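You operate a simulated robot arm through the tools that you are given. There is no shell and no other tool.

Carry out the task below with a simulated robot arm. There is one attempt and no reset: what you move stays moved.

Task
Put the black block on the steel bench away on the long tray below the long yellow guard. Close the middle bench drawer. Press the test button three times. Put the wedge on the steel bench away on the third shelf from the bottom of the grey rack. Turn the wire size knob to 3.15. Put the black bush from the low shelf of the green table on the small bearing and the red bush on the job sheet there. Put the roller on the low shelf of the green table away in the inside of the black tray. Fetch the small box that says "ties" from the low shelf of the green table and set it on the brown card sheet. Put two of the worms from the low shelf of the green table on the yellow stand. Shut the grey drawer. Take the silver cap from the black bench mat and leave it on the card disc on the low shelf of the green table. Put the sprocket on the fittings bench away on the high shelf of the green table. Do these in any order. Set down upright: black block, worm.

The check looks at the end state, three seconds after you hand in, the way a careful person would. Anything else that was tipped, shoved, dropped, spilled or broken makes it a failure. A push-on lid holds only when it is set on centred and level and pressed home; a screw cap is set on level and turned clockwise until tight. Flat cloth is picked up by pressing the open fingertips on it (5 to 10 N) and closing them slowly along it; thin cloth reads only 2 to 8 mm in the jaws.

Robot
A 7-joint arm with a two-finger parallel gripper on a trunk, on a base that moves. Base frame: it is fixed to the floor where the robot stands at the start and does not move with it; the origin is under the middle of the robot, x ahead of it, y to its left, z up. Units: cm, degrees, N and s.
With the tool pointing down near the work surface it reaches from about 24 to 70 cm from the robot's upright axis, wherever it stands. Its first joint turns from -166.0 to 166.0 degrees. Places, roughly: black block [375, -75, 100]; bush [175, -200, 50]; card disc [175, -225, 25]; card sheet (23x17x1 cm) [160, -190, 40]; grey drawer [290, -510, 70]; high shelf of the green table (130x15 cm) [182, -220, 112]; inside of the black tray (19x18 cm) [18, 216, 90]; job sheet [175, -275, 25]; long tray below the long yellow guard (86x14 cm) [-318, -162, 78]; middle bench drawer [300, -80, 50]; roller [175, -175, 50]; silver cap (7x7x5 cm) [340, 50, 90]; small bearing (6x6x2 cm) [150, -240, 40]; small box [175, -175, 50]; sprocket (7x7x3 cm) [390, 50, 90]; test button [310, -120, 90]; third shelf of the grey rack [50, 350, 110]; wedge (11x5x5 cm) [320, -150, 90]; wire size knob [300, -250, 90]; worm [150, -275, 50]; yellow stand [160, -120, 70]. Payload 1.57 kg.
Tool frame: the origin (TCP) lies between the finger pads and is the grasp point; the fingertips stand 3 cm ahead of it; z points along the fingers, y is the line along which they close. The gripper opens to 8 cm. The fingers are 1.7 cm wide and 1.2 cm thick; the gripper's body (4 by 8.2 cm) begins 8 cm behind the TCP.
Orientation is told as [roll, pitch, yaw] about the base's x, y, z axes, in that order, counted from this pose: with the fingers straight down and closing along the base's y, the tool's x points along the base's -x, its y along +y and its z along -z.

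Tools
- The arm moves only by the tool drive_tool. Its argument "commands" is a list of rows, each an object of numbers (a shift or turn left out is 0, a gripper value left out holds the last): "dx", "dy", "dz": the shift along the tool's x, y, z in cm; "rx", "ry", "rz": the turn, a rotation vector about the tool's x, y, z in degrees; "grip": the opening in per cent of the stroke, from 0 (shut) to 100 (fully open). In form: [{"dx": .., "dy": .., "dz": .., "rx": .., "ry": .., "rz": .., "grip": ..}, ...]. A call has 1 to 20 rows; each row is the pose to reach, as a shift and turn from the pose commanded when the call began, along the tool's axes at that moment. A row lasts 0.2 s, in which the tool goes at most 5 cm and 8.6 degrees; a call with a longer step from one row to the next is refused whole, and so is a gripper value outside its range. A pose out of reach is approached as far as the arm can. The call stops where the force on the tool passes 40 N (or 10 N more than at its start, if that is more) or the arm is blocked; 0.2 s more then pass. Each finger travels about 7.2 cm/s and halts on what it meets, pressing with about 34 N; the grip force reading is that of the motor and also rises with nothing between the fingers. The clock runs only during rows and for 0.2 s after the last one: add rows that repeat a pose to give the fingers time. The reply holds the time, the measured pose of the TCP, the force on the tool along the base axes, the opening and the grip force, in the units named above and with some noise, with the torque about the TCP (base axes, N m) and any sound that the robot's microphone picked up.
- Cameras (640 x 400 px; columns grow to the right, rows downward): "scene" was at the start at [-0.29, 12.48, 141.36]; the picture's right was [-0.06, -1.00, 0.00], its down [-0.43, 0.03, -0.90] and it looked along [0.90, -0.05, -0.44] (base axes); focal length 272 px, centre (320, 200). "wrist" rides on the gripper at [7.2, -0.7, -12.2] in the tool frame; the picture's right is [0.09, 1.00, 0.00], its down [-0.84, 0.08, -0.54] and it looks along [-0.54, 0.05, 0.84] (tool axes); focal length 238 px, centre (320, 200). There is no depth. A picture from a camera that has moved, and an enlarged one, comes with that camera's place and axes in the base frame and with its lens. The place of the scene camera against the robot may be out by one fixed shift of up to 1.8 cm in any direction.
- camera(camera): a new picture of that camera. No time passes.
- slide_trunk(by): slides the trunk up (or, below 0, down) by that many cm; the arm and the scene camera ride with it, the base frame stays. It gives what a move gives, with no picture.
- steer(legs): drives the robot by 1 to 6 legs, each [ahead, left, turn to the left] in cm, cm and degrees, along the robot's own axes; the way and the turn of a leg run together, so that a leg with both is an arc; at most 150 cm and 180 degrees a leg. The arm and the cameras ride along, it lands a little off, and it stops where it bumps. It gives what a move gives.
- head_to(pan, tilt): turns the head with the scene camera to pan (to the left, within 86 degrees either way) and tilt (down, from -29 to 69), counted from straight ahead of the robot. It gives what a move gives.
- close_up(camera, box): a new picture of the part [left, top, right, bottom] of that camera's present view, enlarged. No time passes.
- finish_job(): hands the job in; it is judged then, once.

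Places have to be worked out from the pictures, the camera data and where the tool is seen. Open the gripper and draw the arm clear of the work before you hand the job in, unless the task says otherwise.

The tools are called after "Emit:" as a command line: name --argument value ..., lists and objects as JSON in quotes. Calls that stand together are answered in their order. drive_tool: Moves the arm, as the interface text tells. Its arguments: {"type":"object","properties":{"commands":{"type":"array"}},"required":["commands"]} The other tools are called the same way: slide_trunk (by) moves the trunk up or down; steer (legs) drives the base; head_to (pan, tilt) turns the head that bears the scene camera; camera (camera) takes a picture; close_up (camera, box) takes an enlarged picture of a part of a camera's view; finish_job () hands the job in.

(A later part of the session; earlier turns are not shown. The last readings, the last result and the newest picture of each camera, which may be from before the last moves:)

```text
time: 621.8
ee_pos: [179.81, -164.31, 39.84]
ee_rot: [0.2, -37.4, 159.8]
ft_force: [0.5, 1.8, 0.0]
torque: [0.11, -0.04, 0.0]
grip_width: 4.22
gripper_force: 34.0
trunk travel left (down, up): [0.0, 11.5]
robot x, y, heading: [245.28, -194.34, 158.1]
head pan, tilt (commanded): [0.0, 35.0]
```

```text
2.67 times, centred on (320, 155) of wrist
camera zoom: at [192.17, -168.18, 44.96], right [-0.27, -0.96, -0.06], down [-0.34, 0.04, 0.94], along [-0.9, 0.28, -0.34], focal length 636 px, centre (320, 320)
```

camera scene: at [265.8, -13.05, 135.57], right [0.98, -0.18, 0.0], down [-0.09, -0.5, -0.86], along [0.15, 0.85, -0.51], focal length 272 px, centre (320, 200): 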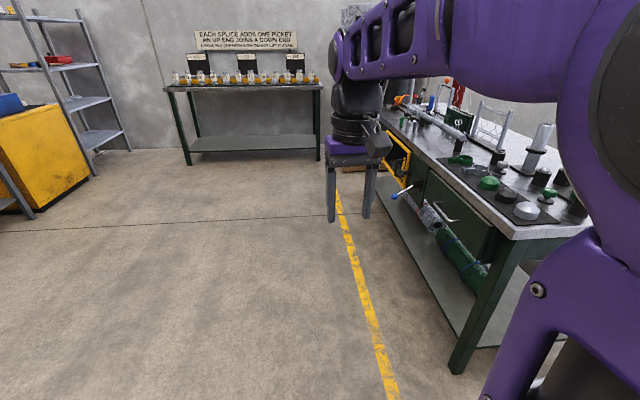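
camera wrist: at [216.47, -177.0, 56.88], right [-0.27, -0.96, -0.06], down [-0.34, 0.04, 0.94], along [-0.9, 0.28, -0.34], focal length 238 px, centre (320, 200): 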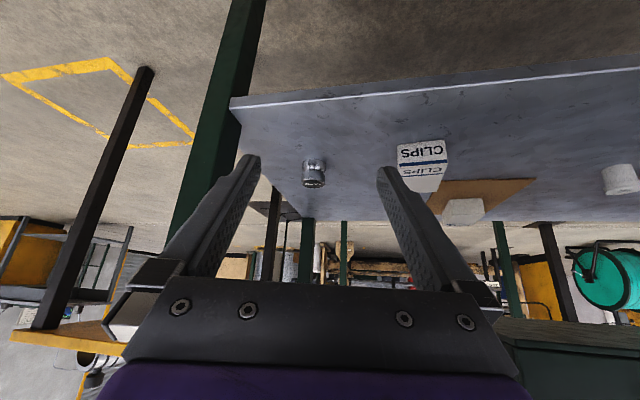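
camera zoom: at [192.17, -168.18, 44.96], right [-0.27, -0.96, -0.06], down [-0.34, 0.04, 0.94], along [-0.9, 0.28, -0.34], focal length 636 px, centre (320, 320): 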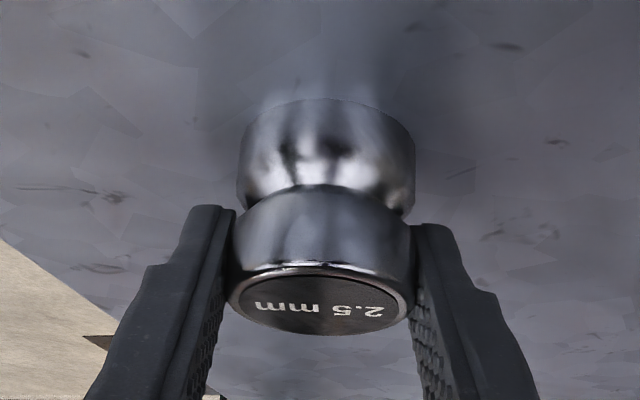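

Gripped (4.2 cm). I lift and retract the hand from under the table, then fold.

Emit:
drive_tool --commands '[{"dx": -1.2, "dz": -1.6}, {"dx": -2.2, "dz": -3}, {"dx": 0.5, "dz": -5.5}, {"dx": 3.5, "dz": -8.5}, {"dx": 6.5, "dz": -11.5}, {"dx": 9.5, "dz": -14.5}, {"dx": 12.5, "dz": -17.5}, {"dx": 15.5, "dz": -20.5}, {"dx": 16.5, "dz": -22}, {"dx": 16.5, "dz": -22}]'

Emit:
camera --camera "wrist"

```text
time: 624.0
ee_pos: [204.27, -173.38, 47.23]
ee_rot: [0.1, -37.5, 159.9]
ft_force: [0.3, -0.6, -2.9]
torque: [0.0, -0.01, -0.01]
grip_width: 4.2
gripper_force: 33.7
trunk travel left (down, up): [0.0, 11.5]
robot x, y, heading: [245.44, -194.13, 158.2]
head pan, tilt (commanded): [0.0, 35.0]
```

```text
taken
camera wrist: at [216.78, -177.3, 52.32], right [-0.27, -0.96, -0.06], down [-0.34, 0.04, 0.94], along [-0.9, 0.28, -0.34], focal length 238 px, centre (320, 200)
```

wrist: 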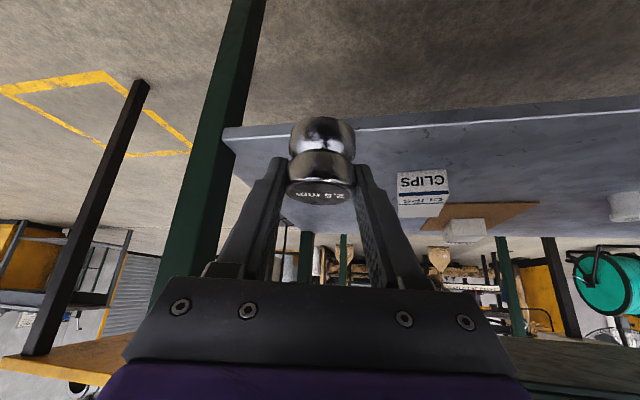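

I fold the arm up and travel to the black tray area in the north (about (18, 216)).

Emit:
drive_tool --commands '[{"dx": -2.3, "dz": -3.9, "ry": 2.7}, {"dx": -4.6, "dz": -7.8, "ry": 5.4}, {"dx": -6.9, "dz": -11.8, "ry": 8.1}, {"dx": -9.2, "dz": -15.7, "ry": 10.8}, {"dx": -11.5, "dz": -19.6, "ry": 13.5}, {"dx": -13.7, "dz": -23.5, "ry": 16.2}, {"dx": -16, "dz": -27.4, "ry": 18.9}, {"dx": -18.3, "dz": -31.4, "ry": 21.6}, {"dx": -20.6, "dz": -35.3, "ry": 24.3}, {"dx": -22.9, "dz": -39.2, "ry": 27}, {"dx": -25.2, "dz": -43.1, "ry": 29.7}, {"dx": -27.5, "dz": -47, "ry": 32.4}, {"dx": -29.8, "dz": -51, "ry": 35.1}, {"dx": -32, "dz": -54.8, "ry": 37.5}, {"dx": -32, "dz": -54.8, "ry": 37.5}]'

Emit:
steer --legs '[[0, 0, 17], [-2, -150, 0], [0, -28, 0], [0, 0, -85]]'

Emit:
steer --legs '[[0, 125, 0], [0, 117, 0], [100, 0, 0]]'

Emit:
camera --camera "scene"

```text
time: 627.2
ee_pos: [212.09, -175.73, 109.57]
ee_rot: [0.2, 0.5, 159.7]
ft_force: [-0.7, 0.7, -3.7]
torque: [0.02, 0.08, 0.03]
grip_width: 4.19
gripper_force: 33.7
trunk travel left (down, up): [0.0, 11.5]
robot x, y, heading: [245.62, -194.03, 157.9]
head pan, tilt (commanded): [0.0, 35.0]
```

```text
refused: leg 2 is longer than a leg can be; nothing moved
```

```text
time: 632.4
ee_pos: [197.98, -212.49, 109.63]
ee_rot: [0.0, 1.1, 159.0]
ft_force: [25.5, -8.4, 10.4]
torque: [0.94, 3.55, 0.37]
grip_width: 4.2
gripper_force: 33.8
trunk travel left (down, up): [0.0, 11.5]
robot x, y, heading: [230.36, -231.23, 158.0]
head pan, tilt (commanded): [0.0, 35.0]
stopped in leg 1: the robot was blocked; the commanded pose is now the measured one
```

```text
taken
camera scene: at [225.61, -244.27, 135.26], right [0.5, 0.86, 0.0], down [0.47, -0.27, -0.84], along [-0.73, 0.42, -0.54], focal length 272 px, centre (320, 200)
```

scene: 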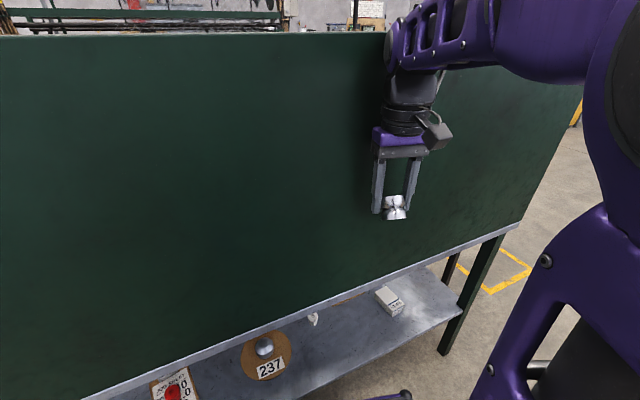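

The first drive command was refused and the second ran from the wrong pose, so the hand bumped the table's back panel. I back away immediately and check nothing has shifted.

Emit:
steer --legs '[[-12, 0, 0]]'

Emit:
camera --camera "wrist"

Emit:
close_up --camera "scene" --box '[100, 240, 460, 400]'

```text
time: 633.6
ee_pos: [208.61, -216.95, 109.3]
ee_rot: [-0.1, 1.3, 159.0]
ft_force: [-0.5, 0.5, -4.2]
torque: [0.04, -0.01, -0.02]
grip_width: 4.21
gripper_force: 33.4
trunk travel left (down, up): [0.0, 11.5]
robot x, y, heading: [241.28, -235.99, 157.6]
head pan, tilt (commanded): [0.0, 35.0]
```

```text
taken
camera wrist: at [215.32, -218.75, 121.63], right [-0.27, -0.96, 0.0], down [-0.82, 0.23, 0.52], along [-0.5, 0.14, -0.85], focal length 238 px, centre (320, 200)
```

wrist: 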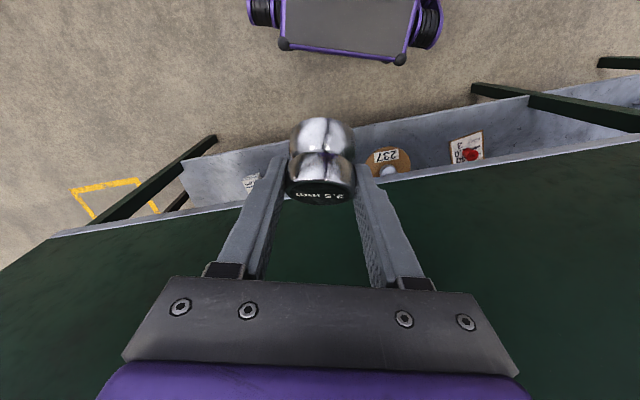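

```text
1.78 times, centred on (280, 320) of scene
camera zoom: at [236.25, -248.73, 135.26], right [0.5, 0.87, 0.0], down [0.47, -0.27, -0.84], along [-0.73, 0.42, -0.54], focal length 484 px, centre (391, -13)
```

zoom: 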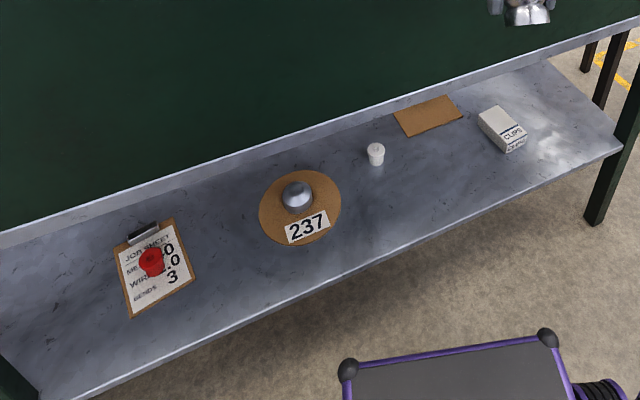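

Nothing was disturbed. I now do the drive step by step: turn to 175°, go north along the corridor, then turn to face +y.

Emit:
steer --legs '[[0, 0, 17.4], [0, -140, 0], [0, -76, 0], [0, 0, -85]]'

```text
time: 659.5
ee_pos: [256.53, 21.26, 109.28]
ee_rot: [0.0, 1.5, 95.0]
ft_force: [0.1, 0.1, -2.9]
torque: [0.03, 0.03, 0.04]
grip_width: 4.17
gripper_force: 33.6
trunk travel left (down, up): [0.0, 11.5]
robot x, y, heading: [254.22, -16.35, 94.0]
head pan, tilt (commanded): [0.0, 35.0]
```

Emit:
steer --legs '[[0, 0, -4], [0, 120, 0], [0, 115, 0], [100, 0, 0]]'

Emit:
head_to --pan 0 --tilt 30

Emit:
camera --camera "scene"

```text
time: 687.3
ee_pos: [28.92, 124.84, 109.33]
ee_rot: [0.0, 1.5, 90.2]
ft_force: [0.3, -1.1, -3.2]
torque: [0.03, 0.0, -0.02]
grip_width: 4.15
gripper_force: 33.5
trunk travel left (down, up): [0.0, 11.5]
robot x, y, heading: [22.94, 87.42, 89.2]
head pan, tilt (commanded): [0.0, 35.0]
```

```text
time: 688.0
ee_pos: [28.87, 124.79, 109.2]
ee_rot: [0.1, 1.8, 90.2]
ft_force: [-0.2, 0.1, -2.9]
torque: [0.04, 0.0, -0.01]
grip_width: 4.13
gripper_force: 34.2
trunk travel left (down, up): [0.0, 11.5]
robot x, y, heading: [23.03, 87.06, 89.1]
head pan, tilt (commanded): [0.0, 30.0]
```

```text
taken
camera scene: at [9.58, 86.59, 135.67], right [0.99, -0.12, 0.0], down [-0.06, -0.5, -0.86], along [0.1, 0.86, -0.5], focal length 272 px, centre (320, 200)
```

scene: 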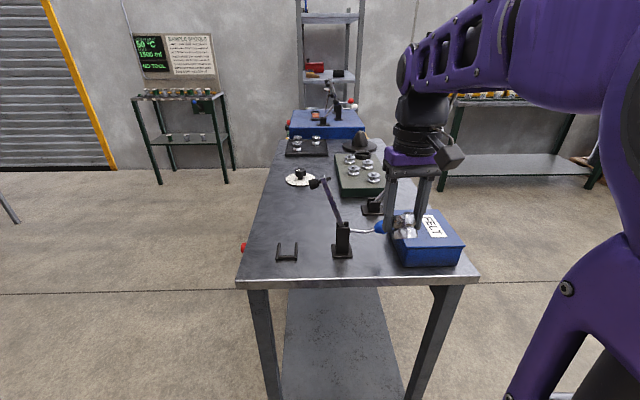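

I see the bench with a FELT box in front and trays behind. I zoom on the trays.

Emit:
close_up --camera "scene" --box '[240, 90, 480, 290]'

Emit:
close_up --camera "wrist" --box '[220, 80, 420, 230]'

```text
2.00 times, centred on (360, 190) of scene
camera zoom: at [9.58, 86.59, 135.67], right [0.99, -0.12, 0.0], down [-0.06, -0.5, -0.86], along [0.1, 0.86, -0.5], focal length 544 px, centre (240, 220)
```

zoom: 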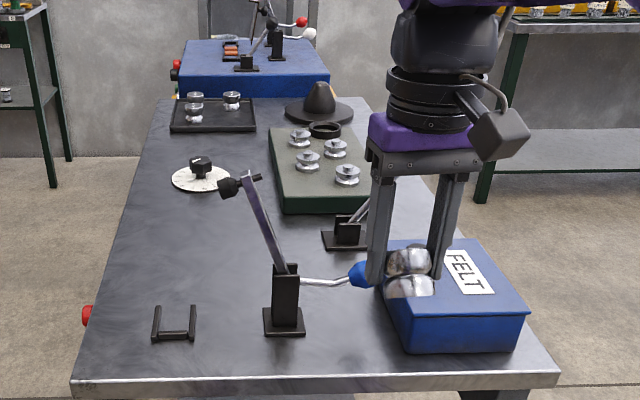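

```text
2.67 times, centred on (320, 155) of wrist
camera zoom: at [29.55, 117.97, 121.45], right [-1.0, -0.1, 0.0], down [-0.08, 0.85, 0.52], along [-0.05, 0.51, -0.86], focal length 636 px, centre (320, 320)
```

zoom: 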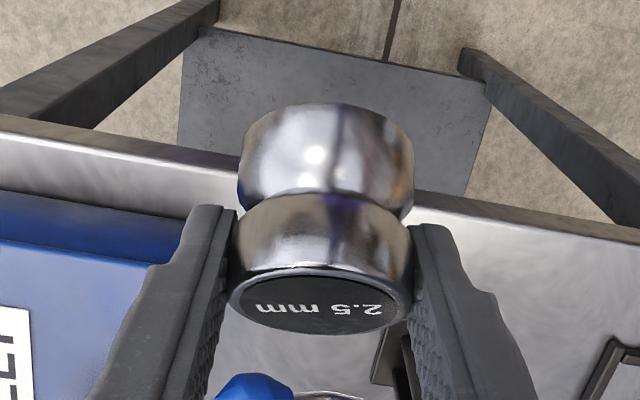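

The black tray (three rollers already in it) is at about (18,217). It's best reached from the bench's left side, so I go around to (−50, 214) and face +x.

Emit:
steer --legs '[[0, 75, 0], [126, 0, 0], [0, 0, -94]]'

Emit:
camera --camera "scene"

Emit:
camera --camera "wrist"

```text
time: 705.5
ee_pos: [-11.3, 203.91, 109.29]
ee_rot: [0.0, 1.6, -4.0]
ft_force: [0.5, 0.3, -3.7]
torque: [-0.03, -0.04, -0.03]
grip_width: 4.14
gripper_force: 34.1
trunk travel left (down, up): [0.0, 11.5]
robot x, y, heading: [-48.45, 212.37, -5.3]
head pan, tilt (commanded): [0.0, 30.0]
```

```text
taken
camera scene: at [-47.54, 224.67, 135.88], right [-0.19, -0.98, 0.0], down [-0.47, 0.09, -0.88], along [0.86, -0.17, -0.48], focal length 272 px, centre (320, 200)
```

scene: 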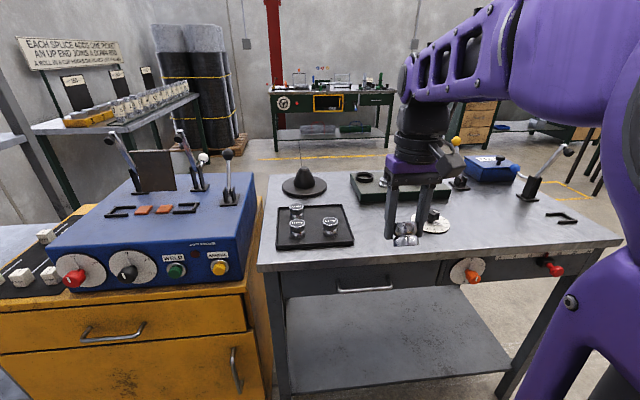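

```text
taken
camera wrist: at [-18.39, 203.78, 121.5], right [-0.02, 1.0, 0.0], down [0.85, 0.02, 0.52], along [0.52, 0.01, -0.85], focal length 238 px, centre (320, 200)
```

wrist: 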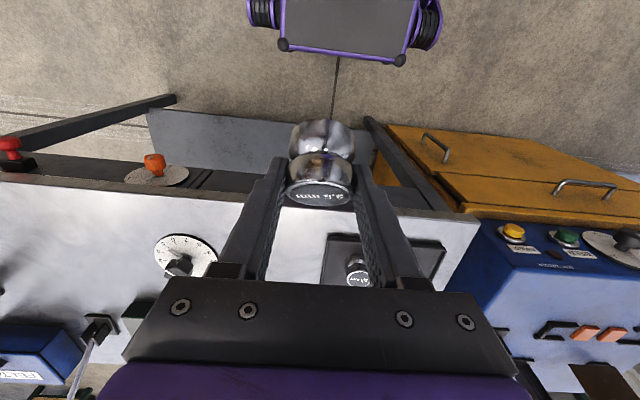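

I'm facing the bench side; the black tray is slightly left of the hand. I zoom in on it.

Emit:
close_up --camera "scene" --box '[250, 180, 410, 280]'

Emit:
close_up --camera "wrist" --box '[300, 200, 480, 310]'

```text
4.00 times, centred on (330, 230) of scene
camera zoom: at [-47.54, 224.67, 135.88], right [-0.19, -0.98, 0.0], down [-0.47, 0.09, -0.88], along [0.86, -0.17, -0.48], focal length 1088 px, centre (280, 80)
```

zoom: 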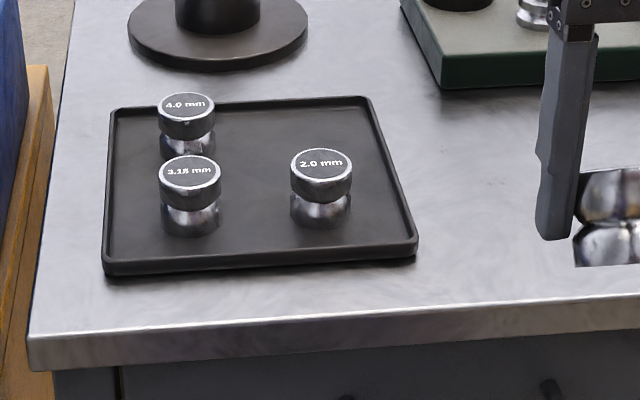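

```text
3.56 times, centred on (390, 255) of wrist
camera zoom: at [-18.39, 203.78, 121.5], right [-0.02, 1.0, 0.0], down [0.85, 0.02, 0.52], along [0.52, 0.01, -0.85], focal length 848 px, centre (71, 4)
```

zoom: 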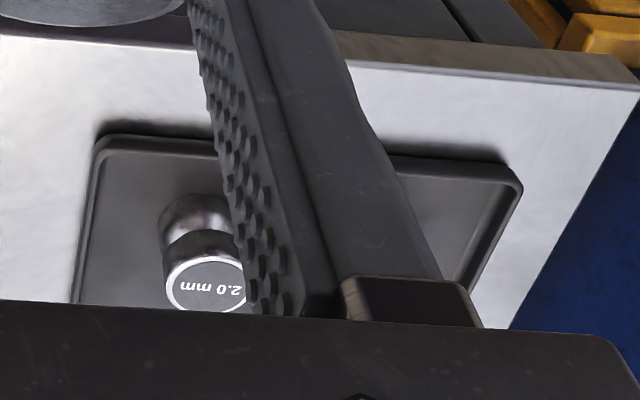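

The tray holds 4.0, 3.15 and 2.0 mm rollers; the free place is the far-right quarter, about (25, 210). I shift the base left 9.5 cm and forward 8 cm, then extend the arm with the grasp tilt restored.

Emit:
steer --legs '[[8, 9.5, 0]]'

Emit:
drive_tool --commands '[{"dx": -3.5, "dz": 0, "ry": -6.5}, {"dx": -8, "dz": 1, "ry": -13}, {"dx": -12.5, "dz": 3, "ry": -19.5}, {"dx": -17, "dz": 5, "ry": -26}, {"dx": -21.5, "dz": 7, "ry": -32.5}, {"dx": -26, "dz": 9, "ry": -39}, {"dx": -26, "dz": 9, "ry": -39}]'

Emit:
camera --camera "wrist"

Emit:
camera --camera "scene"

```text
time: 707.1
ee_pos: [-2.55, 212.81, 109.23]
ee_rot: [0.0, 1.8, -4.0]
ft_force: [-0.3, -0.7, -3.8]
torque: [-0.01, -0.06, -0.02]
grip_width: 4.16
gripper_force: 34.1
trunk travel left (down, up): [0.0, 11.5]
robot x, y, heading: [-39.58, 221.24, -5.4]
head pan, tilt (commanded): [0.0, 30.0]
```

```text
time: 708.7
ee_pos: [23.15, 210.69, 99.48]
ee_rot: [0.0, -37.3, -4.2]
ft_force: [0.0, -0.4, -3.2]
torque: [0.0, 0.02, 0.02]
grip_width: 4.16
gripper_force: 33.9
trunk travel left (down, up): [0.0, 11.5]
robot x, y, heading: [-39.47, 221.15, -5.4]
head pan, tilt (commanded): [0.0, 30.0]
```

```text
taken
camera wrist: at [10.06, 210.97, 104.64], right [0.0, 1.0, -0.05], down [0.34, 0.05, 0.94], along [0.94, -0.02, -0.34], focal length 238 px, centre (320, 200)
```

wrist: 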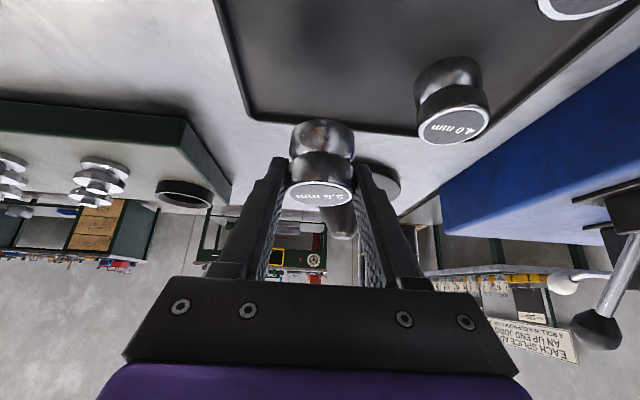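

```text
taken
camera scene: at [-38.61, 234.32, 135.7], right [-0.09, -1.0, 0.0], down [-0.5, 0.05, -0.87], along [0.86, -0.08, -0.5], focal length 272 px, centre (320, 200)
```

scene: 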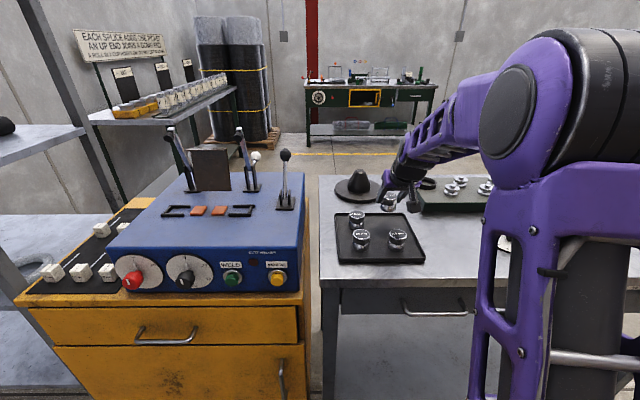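

The free spot is right below. I move 1 cm further and lower the roller into the tray.

Emit:
drive_tool --commands '[{"dx": 0.4, "dy": -0.15, "dz": 2}, {"dx": 1.4, "dy": -0.3, "dz": 3.5}, {"dx": 2.35, "dy": -0.3, "dz": 4.74}, {"dx": 2.7, "dy": -0.3, "dz": 5.15}, {"dx": 2.9, "dy": -0.3, "dz": 5.4}, {"dx": 3.1, "dy": -0.3, "dz": 5.7}, {"dx": 3.1, "dy": -0.3, "dz": 5.7}]'

```text
time: 710.3
ee_pos: [24.03, 210.61, 93.18]
ee_rot: [0.1, -37.7, -4.0]
ft_force: [0.2, 2.3, 26.3]
torque: [-0.11, -0.24, -0.02]
grip_width: 4.14
gripper_force: 33.9
trunk travel left (down, up): [0.0, 11.5]
robot x, y, heading: [-39.4, 221.13, -5.3]
head pan, tilt (commanded): [0.0, 30.0]
```

Contact with the tray floor. I ease up, open and withdraw upward along the tool axis.

Emit:
drive_tool --commands '[{"dx": -0.2, "dz": -0.3}, {"dx": -0.2, "dz": -0.3, "grip": 70}, {"dx": -0.2, "dz": -0.3, "grip": 72}, {"dx": -0.2, "dz": -0.3, "grip": 72}, {"dx": -0.2, "dz": -3, "grip": 72}, {"dx": -0.2, "dz": -7, "grip": 72}, {"dx": -0.2, "dz": -11, "grip": 72}, {"dx": -0.2, "dz": -11, "grip": 72}]'

Emit:
camera --camera "wrist"

Emit:
close_up --camera "scene" --box '[320, 170, 440, 280]'

```text
time: 712.1
ee_pos: [17.58, 211.06, 102.01]
ee_rot: [0.3, -37.3, -4.2]
ft_force: [-0.7, -0.3, 0.2]
torque: [-0.01, 0.0, 0.01]
grip_width: 5.73
gripper_force: 0.0
trunk travel left (down, up): [0.0, 11.5]
robot x, y, heading: [-39.52, 221.23, -5.4]
head pan, tilt (commanded): [0.0, 30.0]
```

```text
taken
camera wrist: at [4.44, 211.31, 107.16], right [0.0, 1.0, -0.05], down [0.34, 0.05, 0.94], along [0.94, -0.02, -0.34], focal length 238 px, centre (320, 200)
```

wrist: 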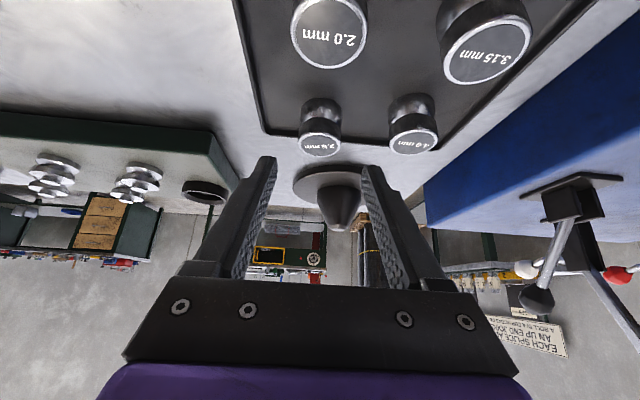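

```text
3.64 times, centred on (380, 225) of scene
camera zoom: at [-38.65, 234.33, 135.69], right [-0.09, -1.0, 0.0], down [-0.5, 0.05, -0.87], along [0.86, -0.08, -0.5], focal length 990 px, centre (102, 109)
```

zoom: 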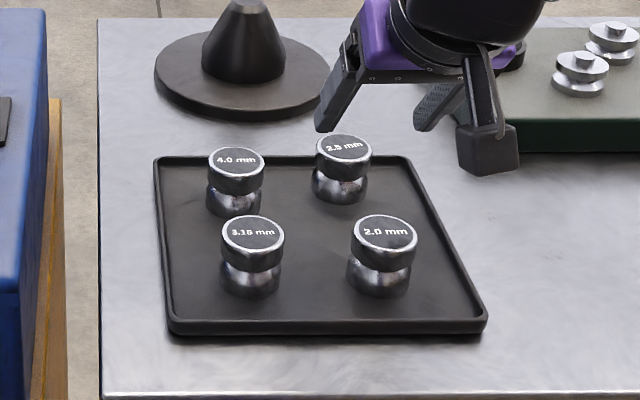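

The 2.5 mm roller stands in the tray with the others. I fold the arm and head for the sprocket on the fittings bench.

Emit:
drive_tool --commands '[{"dx": 1.8, "dz": -3.1, "ry": 6.3}, {"dx": 3.7, "dz": -6.2, "ry": 12.6}, {"dx": 5.5, "dz": -9.3, "ry": 19}, {"dx": 7.4, "dz": -12.4, "ry": 25.3}, {"dx": 9.2, "dz": -15.5, "ry": 31.6}, {"dx": 11, "dz": -18.5, "ry": 37.5}, {"dx": 11, "dz": -18.5, "ry": 37.5}]'

Emit:
steer --legs '[[-14, 0, 0], [0, -149, 0], [0, -80, 0], [0, 0, 5.4]]'

```text
time: 713.7
ee_pos: [-2.3, 212.4, 109.61]
ee_rot: [0.1, 0.5, -4.1]
ft_force: [0.1, -0.4, -0.4]
torque: [-0.01, 0.0, 0.01]
grip_width: 5.75
gripper_force: 0.1
trunk travel left (down, up): [0.0, 11.5]
robot x, y, heading: [-39.39, 221.4, -5.5]
head pan, tilt (commanded): [0.0, 30.0]
```

```text
time: 737.3
ee_pos: [-35.22, -11.06, 109.75]
ee_rot: [0.1, 0.2, 1.9]
ft_force: [0.3, -0.6, 0.7]
torque: [0.01, -0.03, 0.0]
grip_width: 5.75
gripper_force: 0.2
trunk travel left (down, up): [0.0, 11.5]
robot x, y, heading: [-72.9, -6.21, 0.7]
head pan, tilt (commanded): [0.0, 30.0]
```

Emit:
steer --legs '[[149, 0, 0], [149, 0, 0], [0, 0, 89], [0, -100, 0]]'

Emit:
camera --camera "wrist"

```text
time: 765.0
ee_pos: [326.83, 40.3, 109.89]
ee_rot: [0.0, 0.3, 92.4]
ft_force: [0.0, -0.1, 0.5]
torque: [0.01, -0.01, 0.02]
grip_width: 5.76
gripper_force: 0.1
trunk travel left (down, up): [0.0, 11.5]
robot x, y, heading: [322.13, 2.56, 91.3]
head pan, tilt (commanded): [0.0, 30.0]
```

```text
taken
camera wrist: at [327.67, 33.18, 121.88], right [-0.99, -0.14, 0.0], down [-0.11, 0.83, 0.54], along [-0.07, 0.53, -0.84], focal length 238 px, centre (320, 200)
```

wrist: 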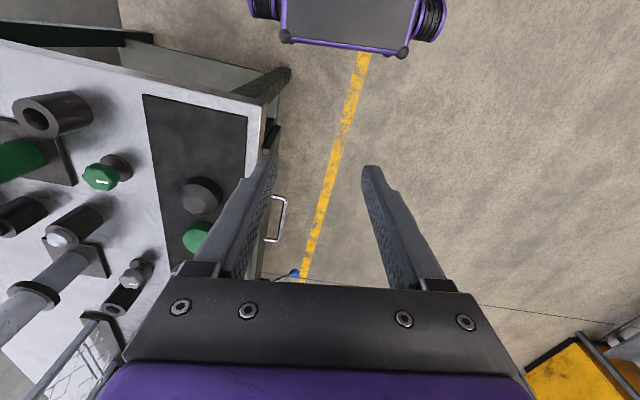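

I back up 13 cm to clear the bench end, then move right to x≈378, facing the sprocket.

Emit:
steer --legs '[[-13, 0, 0], [0, -55, -1.3]]'

Emit:
camera --camera "wrist"

Emit:
camera --camera "scene"

```text
time: 771.2
ee_pos: [381.83, 28.23, 109.49]
ee_rot: [0.1, 0.6, 90.8]
ft_force: [0.5, -0.7, 0.0]
torque: [0.01, 0.0, -0.01]
grip_width: 5.75
gripper_force: 0.1
trunk travel left (down, up): [0.0, 11.5]
robot x, y, heading: [375.57, -9.6, 89.4]
head pan, tilt (commanded): [0.0, 30.0]
stopped in leg 2: the robot was blocked; the commanded pose is now the measured one
```

```text
taken
camera wrist: at [382.5, 21.18, 121.65], right [-0.99, -0.11, 0.0], down [-0.09, 0.84, 0.53], along [-0.06, 0.53, -0.85], focal length 238 px, centre (320, 200)
```

wrist: 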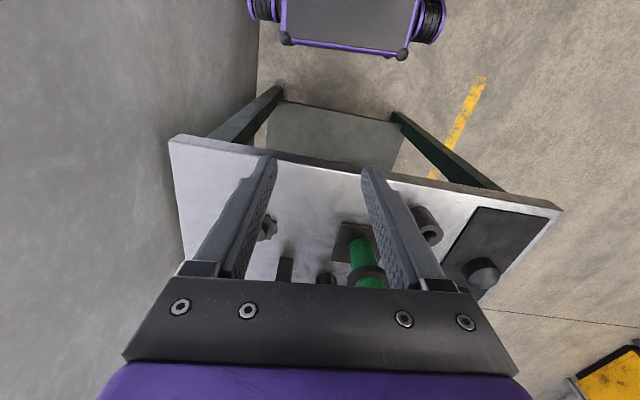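

```text
taken
camera scene: at [362.27, -10.48, 135.97], right [1.0, -0.09, 0.0], down [-0.04, -0.47, -0.88], along [0.08, 0.88, -0.47], focal length 272 px, centre (320, 200)
```

scene: 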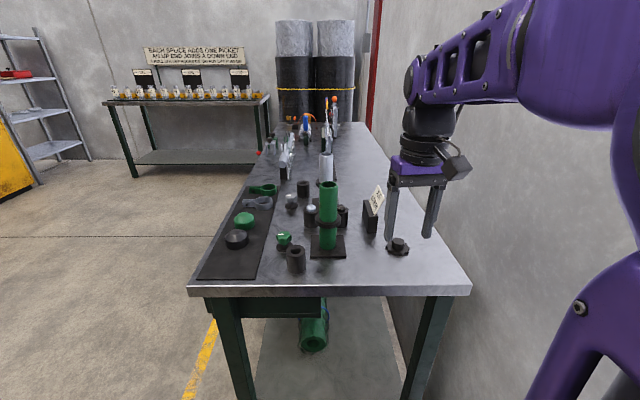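

The wall limits further movement right, but the sprocket (≈(388,48)) is near. I zoom in on it.

Emit:
close_up --camera "scene" --box '[350, 210, 450, 280]'

Emit:
close_up --camera "wrist" --box '[220, 180, 380, 290]'

```text
5.71 times, centred on (400, 245) of scene
camera zoom: at [362.27, -10.48, 135.97], right [1.0, -0.09, 0.0], down [-0.04, -0.47, -0.88], along [0.08, 0.88, -0.47], focal length 1555 px, centre (-137, -57)
```

zoom: 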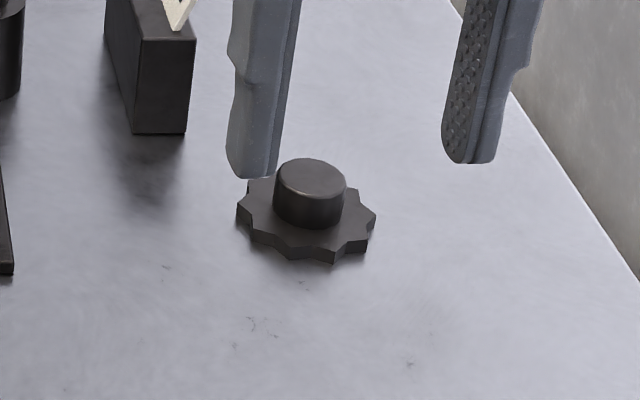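

```text
3.64 times, centred on (300, 235) of wrist
camera zoom: at [382.5, 21.18, 121.65], right [-0.99, -0.11, 0.0], down [-0.09, 0.84, 0.53], along [-0.06, 0.53, -0.85], focal length 867 px, centre (393, 73)
```

zoom: 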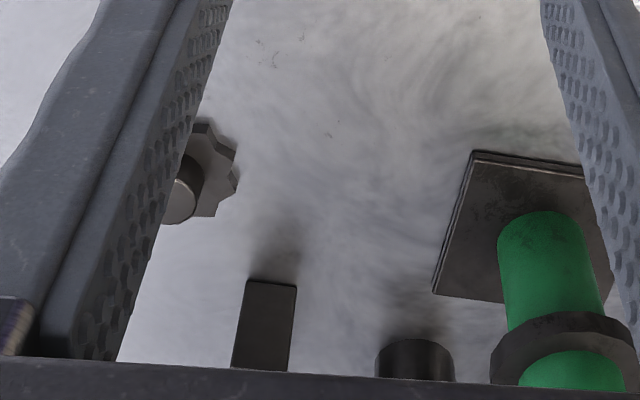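

It's a gear with a round hub (~3.5 cm) on top, which I'll grip from above. I move to a pre-grasp with a 20° tilt.

Emit:
drive_tool --commands '[{"dx": -3, "dy": -2, "dz": 1, "ry": -5, "grip": 65}, {"dx": -6.5, "dy": -4, "dz": 3, "ry": -10, "grip": 65}, {"dx": -10, "dy": -6, "dz": 6, "ry": -15, "grip": 65}, {"dx": -13.5, "dy": -6.6, "dz": 8.5, "ry": -20.6, "grip": 65}, {"dx": -13.5, "dy": -6.6, "dz": 8.5, "ry": -20.6, "grip": 65}]'

Emit:
close_up --camera "wrist" --box '[220, 60, 420, 220]'

```text
refused: row 3 steps farther than a row can; nothing moved
```

```text
2.50 times, centred on (320, 140) of wrist
camera zoom: at [382.5, 21.18, 121.65], right [-0.99, -0.11, 0.0], down [-0.09, 0.84, 0.53], along [-0.06, 0.53, -0.85], focal length 596 px, centre (320, 350)
```

zoom: 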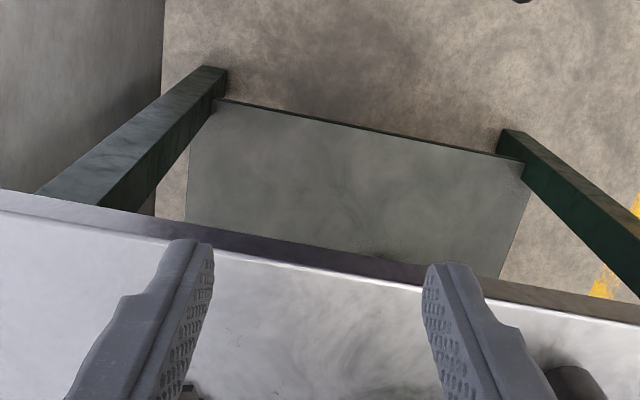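

Emit:
drive_tool --commands '[{"dx": -2.7, "dy": -1.4, "dz": 1.2, "ry": -4, "grip": 65}, {"dx": -5.4, "dy": -2.8, "dz": 2.9, "ry": -8, "grip": 65}, {"dx": -8.1, "dy": -4.2, "dz": 4.8, "ry": -12, "grip": 65}, {"dx": -10.8, "dy": -5.5, "dz": 6.7, "ry": -16, "grip": 65}, {"dx": -13.5, "dy": -6.6, "dz": 8.5, "ry": -20.6, "grip": 65}, {"dx": -13.5, "dy": -6.6, "dz": 8.5, "ry": -20.6, "grip": 65}]'

Emit:
close_up --camera "wrist" --box '[220, 60, 420, 220]'

```text
time: 772.6
ee_pos: [388.04, 41.82, 100.94]
ee_rot: [0.1, -20.1, 90.8]
ft_force: [1.0, 0.3, 0.2]
torque: [-0.03, 0.03, 0.01]
grip_width: 5.18
gripper_force: 0.1
trunk travel left (down, up): [0.0, 11.5]
robot x, y, heading: [376.2, -9.84, 89.6]
head pan, tilt (commanded): [0.0, 30.0]
```

```text
2.50 times, centred on (320, 140) of wrist
camera zoom: at [388.76, 30.92, 109.83], right [-0.99, -0.1, -0.03], down [-0.08, 0.6, 0.8], along [-0.06, 0.8, -0.6], focal length 596 px, centre (320, 350)
```

zoom: 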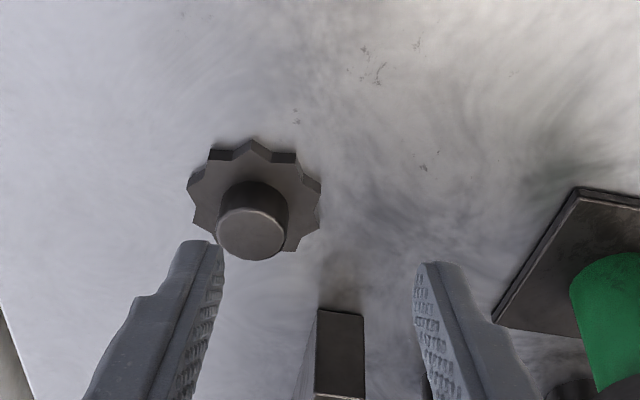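

Sprocket centre ≈ (390.5, 48.5). I shift over and descend to just above the hub.

Emit:
drive_tool --commands '[{"dx": -1.5, "dy": -1.3, "dz": 2.5}, {"dx": -3, "dy": -2.5, "dz": 5}, {"dx": -3, "dy": -2.5, "dz": 7.5}, {"dx": -3, "dy": -2.5, "dz": 9}, {"dx": -3, "dy": -2.5, "dz": 9}]'

Emit:
close_up --camera "wrist" --box '[220, 60, 420, 220]'

```text
time: 773.8
ee_pos: [390.5, 47.71, 93.77]
ee_rot: [0.1, -20.1, 90.8]
ft_force: [-0.2, 0.1, -0.4]
torque: [-0.03, -0.03, 0.0]
grip_width: 5.22
gripper_force: 0.0
trunk travel left (down, up): [0.0, 11.5]
robot x, y, heading: [376.21, -9.46, 89.5]
head pan, tilt (commanded): [0.0, 30.0]
```

```text
2.50 times, centred on (320, 140) of wrist
camera zoom: at [391.29, 36.69, 102.63], right [-0.99, -0.1, -0.03], down [-0.08, 0.6, 0.8], along [-0.06, 0.8, -0.6], focal length 596 px, centre (320, 350)
```

zoom: 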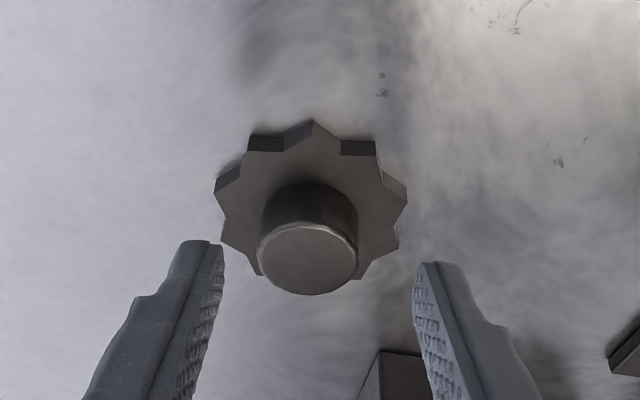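

Emit:
drive_tool --commands '[{"dx": 0.2, "dy": -0.25, "dz": 0.6}, {"dx": 0.4, "dy": -0.25, "dz": 1.1}, {"dx": 0.6, "dy": -0.25, "dz": 1.65}, {"dx": 0.6, "dy": -0.25, "dz": 1.65}]'

Emit:
close_up --camera "wrist" --box '[220, 60, 420, 220]'

```text
time: 774.8
ee_pos: [390.78, 47.68, 91.91]
ee_rot: [0.2, -20.1, 90.7]
ft_force: [-0.9, 0.4, -0.3]
torque: [0.02, -0.03, 0.01]
grip_width: 5.19
gripper_force: 0.2
trunk travel left (down, up): [0.0, 11.5]
robot x, y, heading: [376.04, -9.58, 89.6]
head pan, tilt (commanded): [0.0, 30.0]
```

```text
2.50 times, centred on (320, 140) of wrist
camera zoom: at [391.56, 36.74, 100.76], right [-0.99, -0.1, -0.03], down [-0.08, 0.6, 0.8], along [-0.06, 0.8, -0.6], focal length 596 px, centre (320, 350)
```

zoom: 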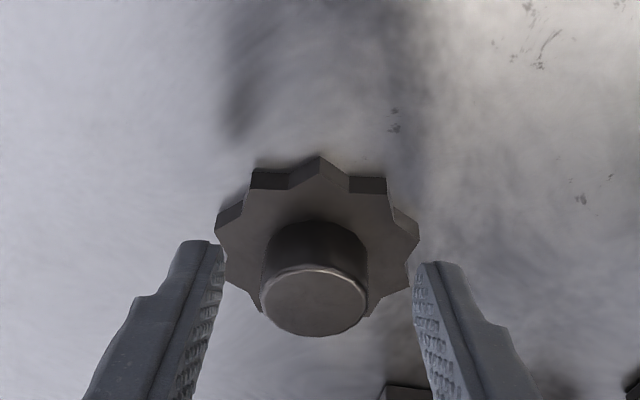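

Emit:
drive_tool --commands '[{"grip": 0}, {"grip": 0}, {"grip": 0}, {"grip": 0}]'

Emit:
close_up --camera "wrist" --box '[220, 60, 420, 220]'

```text
time: 775.8
ee_pos: [390.87, 47.7, 91.84]
ee_rot: [0.2, -20.1, 90.8]
ft_force: [-0.5, 0.2, -0.3]
torque: [-0.01, 0.0, 0.02]
grip_width: 0.0
gripper_force: 21.5
trunk travel left (down, up): [0.0, 11.5]
robot x, y, heading: [375.89, -9.62, 89.5]
head pan, tilt (commanded): [0.0, 30.0]
```

```text
2.50 times, centred on (320, 140) of wrist
camera zoom: at [391.56, 36.74, 100.78], right [-0.99, -0.1, -0.03], down [-0.08, 0.6, 0.8], along [-0.06, 0.8, -0.6], focal length 596 px, centre (320, 350)
```

zoom: 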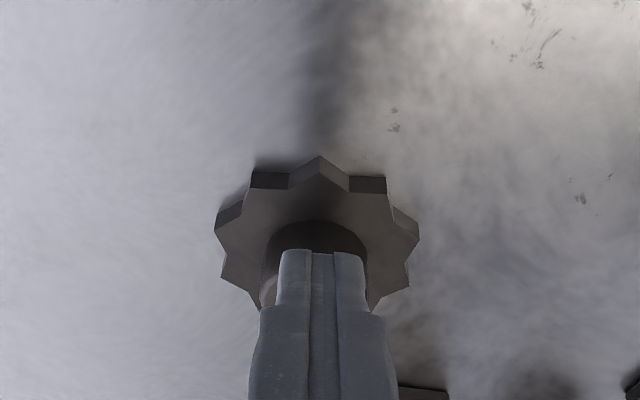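

The fingers closed just above the hub, so the bench is lower than assumed. I open, move 1.2 cm further and 1.4 cm lower, and check.

Emit:
drive_tool --commands '[{"grip": 65}, {"grip": 65}, {"grip": 65}, {"dx": -0.6, "dz": 0.7, "grip": 65}, {"dx": -0.65, "dz": 1.65, "grip": 65}, {"dx": -0.65, "dz": 1.65, "grip": 65}]'

Emit:
close_up --camera "wrist" --box '[220, 60, 420, 220]'

```text
time: 777.2
ee_pos: [390.65, 48.71, 90.66]
ee_rot: [0.1, -20.1, 90.8]
ft_force: [-0.3, 0.7, -0.4]
torque: [0.01, 0.01, 0.01]
grip_width: 5.2
gripper_force: 0.0
trunk travel left (down, up): [0.0, 11.5]
robot x, y, heading: [376.1, -9.69, 89.7]
head pan, tilt (commanded): [0.0, 30.0]
```

```text
2.50 times, centred on (320, 140) of wrist
camera zoom: at [391.59, 37.89, 99.44], right [-0.99, -0.1, -0.03], down [-0.08, 0.6, 0.8], along [-0.06, 0.8, -0.6], focal length 596 px, centre (320, 350)
```

zoom: 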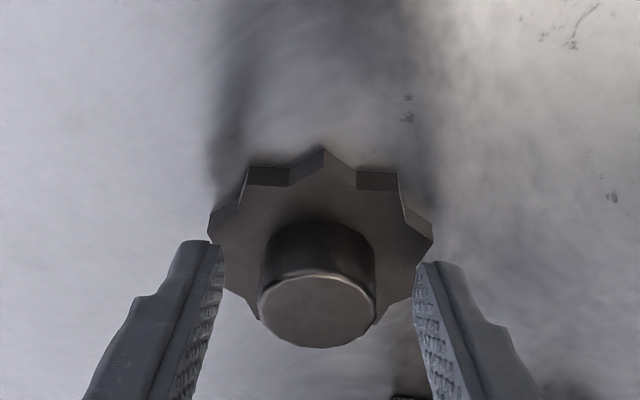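

Hub top is at (390.8, 50.3, 88.7). One more small adjustment, then close.

Emit:
drive_tool --commands '[{"dx": -0.3, "dz": 0.4}, {"dx": -0.58, "dz": 0.75}, {"dx": -0.58, "dz": 0.75}, {"dx": -0.58, "dz": 0.75, "grip": 0}, {"dx": -0.58, "dz": 0.75, "grip": 0}, {"dx": -0.58, "dz": 0.75, "grip": 0}]'

Emit:
close_up --camera "wrist" --box '[220, 60, 420, 220]'

```text
time: 778.6
ee_pos: [390.71, 49.55, 89.95]
ee_rot: [0.0, -20.1, 90.6]
ft_force: [0.6, 0.8, 1.2]
torque: [0.03, 0.0, -0.04]
grip_width: 3.29
gripper_force: 34.1
trunk travel left (down, up): [0.0, 11.5]
robot x, y, heading: [376.2, -10.09, 89.4]
head pan, tilt (commanded): [0.0, 30.0]
```

```text
2.50 times, centred on (320, 140) of wrist
camera zoom: at [391.54, 38.7, 98.9], right [-0.99, -0.1, -0.03], down [-0.08, 0.6, 0.8], along [-0.06, 0.8, -0.6], focal length 596 px, centre (320, 350)
```

zoom: 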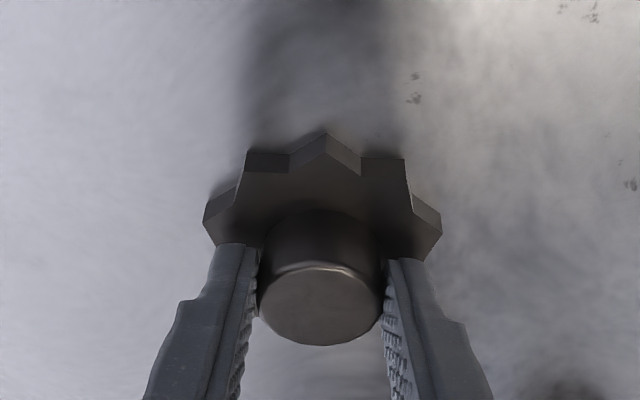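

Hub gripped (3.29 cm). I lift and fold the arm back.

Emit:
drive_tool --commands '[{"dx": -0.7, "dz": -1.9}, {"dx": -1.7, "dz": -4.7}, {"dx": -2.8, "dz": -7.5}, {"dx": -3.8, "dz": -10.3}, {"dx": -3.8, "dz": -10.3}]'

Emit:
close_up --camera "wrist" --box '[220, 60, 420, 220]'

```text
time: 779.8
ee_pos: [390.85, 49.49, 100.9]
ee_rot: [0.1, -20.1, 90.6]
ft_force: [-0.3, 0.2, -3.5]
torque: [-0.01, -0.01, 0.02]
grip_width: 3.27
gripper_force: 34.3
trunk travel left (down, up): [0.0, 11.5]
robot x, y, heading: [375.98, -9.75, 89.5]
head pan, tilt (commanded): [0.0, 30.0]
```

```text
2.50 times, centred on (320, 140) of wrist
camera zoom: at [391.64, 38.66, 109.7], right [-0.99, -0.1, -0.03], down [-0.08, 0.6, 0.8], along [-0.06, 0.79, -0.6], focal length 596 px, centre (320, 350)
```

zoom: 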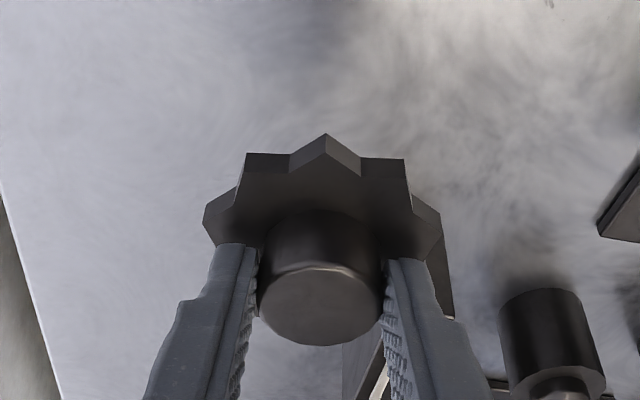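

The sprocket is held securely. I fold back, raise the trunk a bit, and drive to the front of the green table for the high shelf.

Emit:
drive_tool --commands '[{"dx": 2.5, "dz": -3.2}, {"dx": 5, "dz": -6.3}, {"dx": 7.5, "dz": -9.3}, {"dx": 10, "dz": -12.3}, {"dx": 12.5, "dz": -15.2}, {"dx": 12.5, "dz": -15.2}]'

Emit:
slide_trunk --by 7

Emit:
steer --legs '[[0, 135, 0], [0, 135, 0]]'

```text
time: 781.2
ee_pos: [390.84, 32.81, 110.15]
ee_rot: [0.5, -19.2, 90.8]
ft_force: [0.3, 0.1, -3.1]
torque: [-0.03, 0.03, -0.02]
grip_width: 3.28
gripper_force: 34.1
trunk travel left (down, up): [0.0, 11.5]
robot x, y, heading: [375.75, -9.48, 89.3]
head pan, tilt (commanded): [0.0, 30.0]
```

```text
time: 782.3
ee_pos: [390.83, 32.66, 117.27]
ee_rot: [0.5, -19.3, 90.7]
ft_force: [-0.7, -0.4, -3.5]
torque: [-0.02, 0.01, 0.01]
grip_width: 3.29
gripper_force: 33.8
trunk travel left (down, up): [-7.0, 4.5]
robot x, y, heading: [375.81, -9.48, 89.5]
head pan, tilt (commanded): [0.0, 30.0]
```

```text
time: 808.5
ee_pos: [119.21, 39.38, 117.87]
ee_rot: [0.1, -20.1, 88.9]
ft_force: [-0.3, 0.3, -2.6]
torque: [-0.02, 0.02, 0.0]
grip_width: 3.26
gripper_force: 33.7
trunk travel left (down, up): [-7.0, 4.5]
robot x, y, heading: [103.33, -2.46, 87.7]
head pan, tilt (commanded): [0.0, 30.0]
```

Emit:
steer --legs '[[0, 0, -88], [0, -140, 0]]'

Emit:
camera --camera "scene"

Emit:
camera --camera "wrist"

```text
time: 826.0
ee_pos: [146.36, -155.53, 117.81]
ee_rot: [0.2, -19.9, 2.3]
ft_force: [0.4, 0.2, -3.0]
torque: [0.01, 0.06, -0.01]
grip_width: 3.28
gripper_force: 34.5
trunk travel left (down, up): [-7.0, 4.5]
robot x, y, heading: [103.86, -142.33, 0.7]
head pan, tilt (commanded): [0.0, 30.0]
```

```text
taken
camera scene: at [102.96, -130.59, 143.06], right [-0.18, -0.98, 0.0], down [-0.46, 0.08, -0.89], along [0.87, -0.16, -0.46], focal length 272 px, centre (320, 200)
```

scene: 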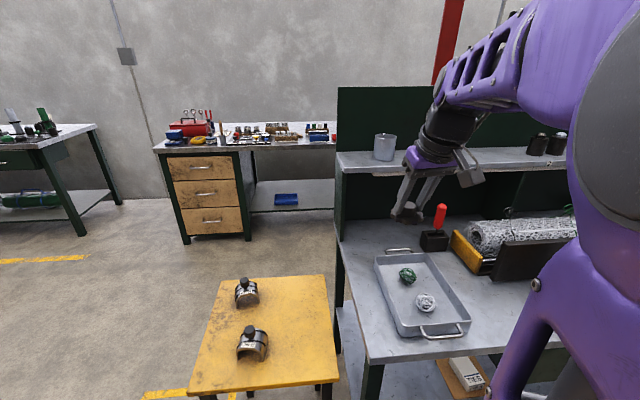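

```text
taken
camera wrist: at [135.47, -156.71, 126.64], right [-0.13, 0.99, -0.03], down [0.6, 0.1, 0.79], along [0.79, 0.09, -0.61], focal length 238 px, centre (320, 200)
```

wrist: 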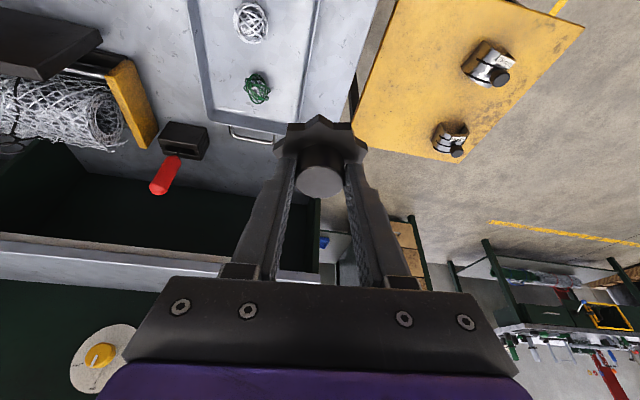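

The shelf is free between the grey cup and the black cylinders. I shift right 30 cm, raise the hand, and look at the shelf closely.

Emit:
steer --legs '[[0, -30, 0]]'

Emit:
drive_tool --commands '[{"dx": -1.2, "dz": -3.2}, {"dx": -2.4, "dz": -6.4}, {"dx": -2.4, "dz": -6.4}]'

Emit:
camera --camera "wrist"

Emit:
camera --camera "scene"

```text
time: 829.4
ee_pos: [146.75, -185.01, 117.5]
ee_rot: [0.2, -19.6, 2.0]
ft_force: [-0.8, 0.1, -3.8]
torque: [0.01, 0.04, 0.0]
grip_width: 3.28
gripper_force: 34.5
trunk travel left (down, up): [-7.0, 4.5]
robot x, y, heading: [104.58, -170.94, 0.9]
head pan, tilt (commanded): [0.0, 30.0]
```

```text
time: 830.2
ee_pos: [146.85, -185.26, 124.21]
ee_rot: [0.4, -19.3, 1.8]
ft_force: [-0.6, -1.0, -2.7]
torque: [-0.02, 0.07, -0.01]
grip_width: 3.29
gripper_force: 34.3
trunk travel left (down, up): [-7.0, 4.5]
robot x, y, heading: [104.21, -170.84, 0.9]
head pan, tilt (commanded): [0.0, 30.0]
```

```text
taken
camera wrist: at [136.03, -186.37, 133.18], right [-0.12, 0.99, -0.02], down [0.61, 0.09, 0.79], along [0.79, 0.08, -0.61], focal length 238 px, centre (320, 200)
```

wrist: 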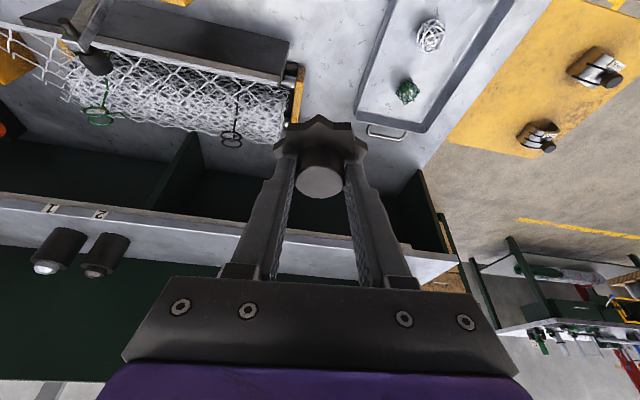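

```text
taken
camera scene: at [103.45, -159.57, 142.7], right [-0.16, -0.99, 0.0], down [-0.49, 0.08, -0.87], along [0.85, -0.14, -0.5], focal length 272 px, centre (320, 200)
```

scene: 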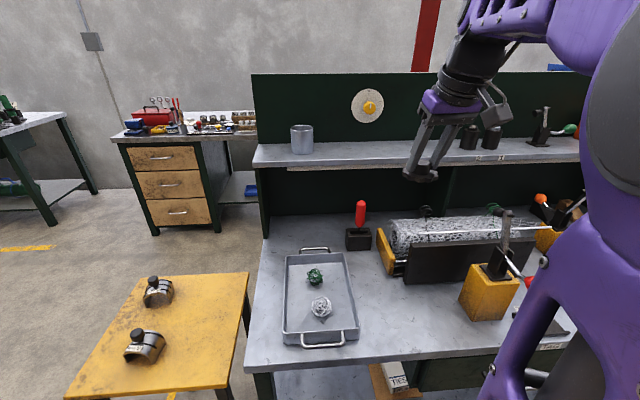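

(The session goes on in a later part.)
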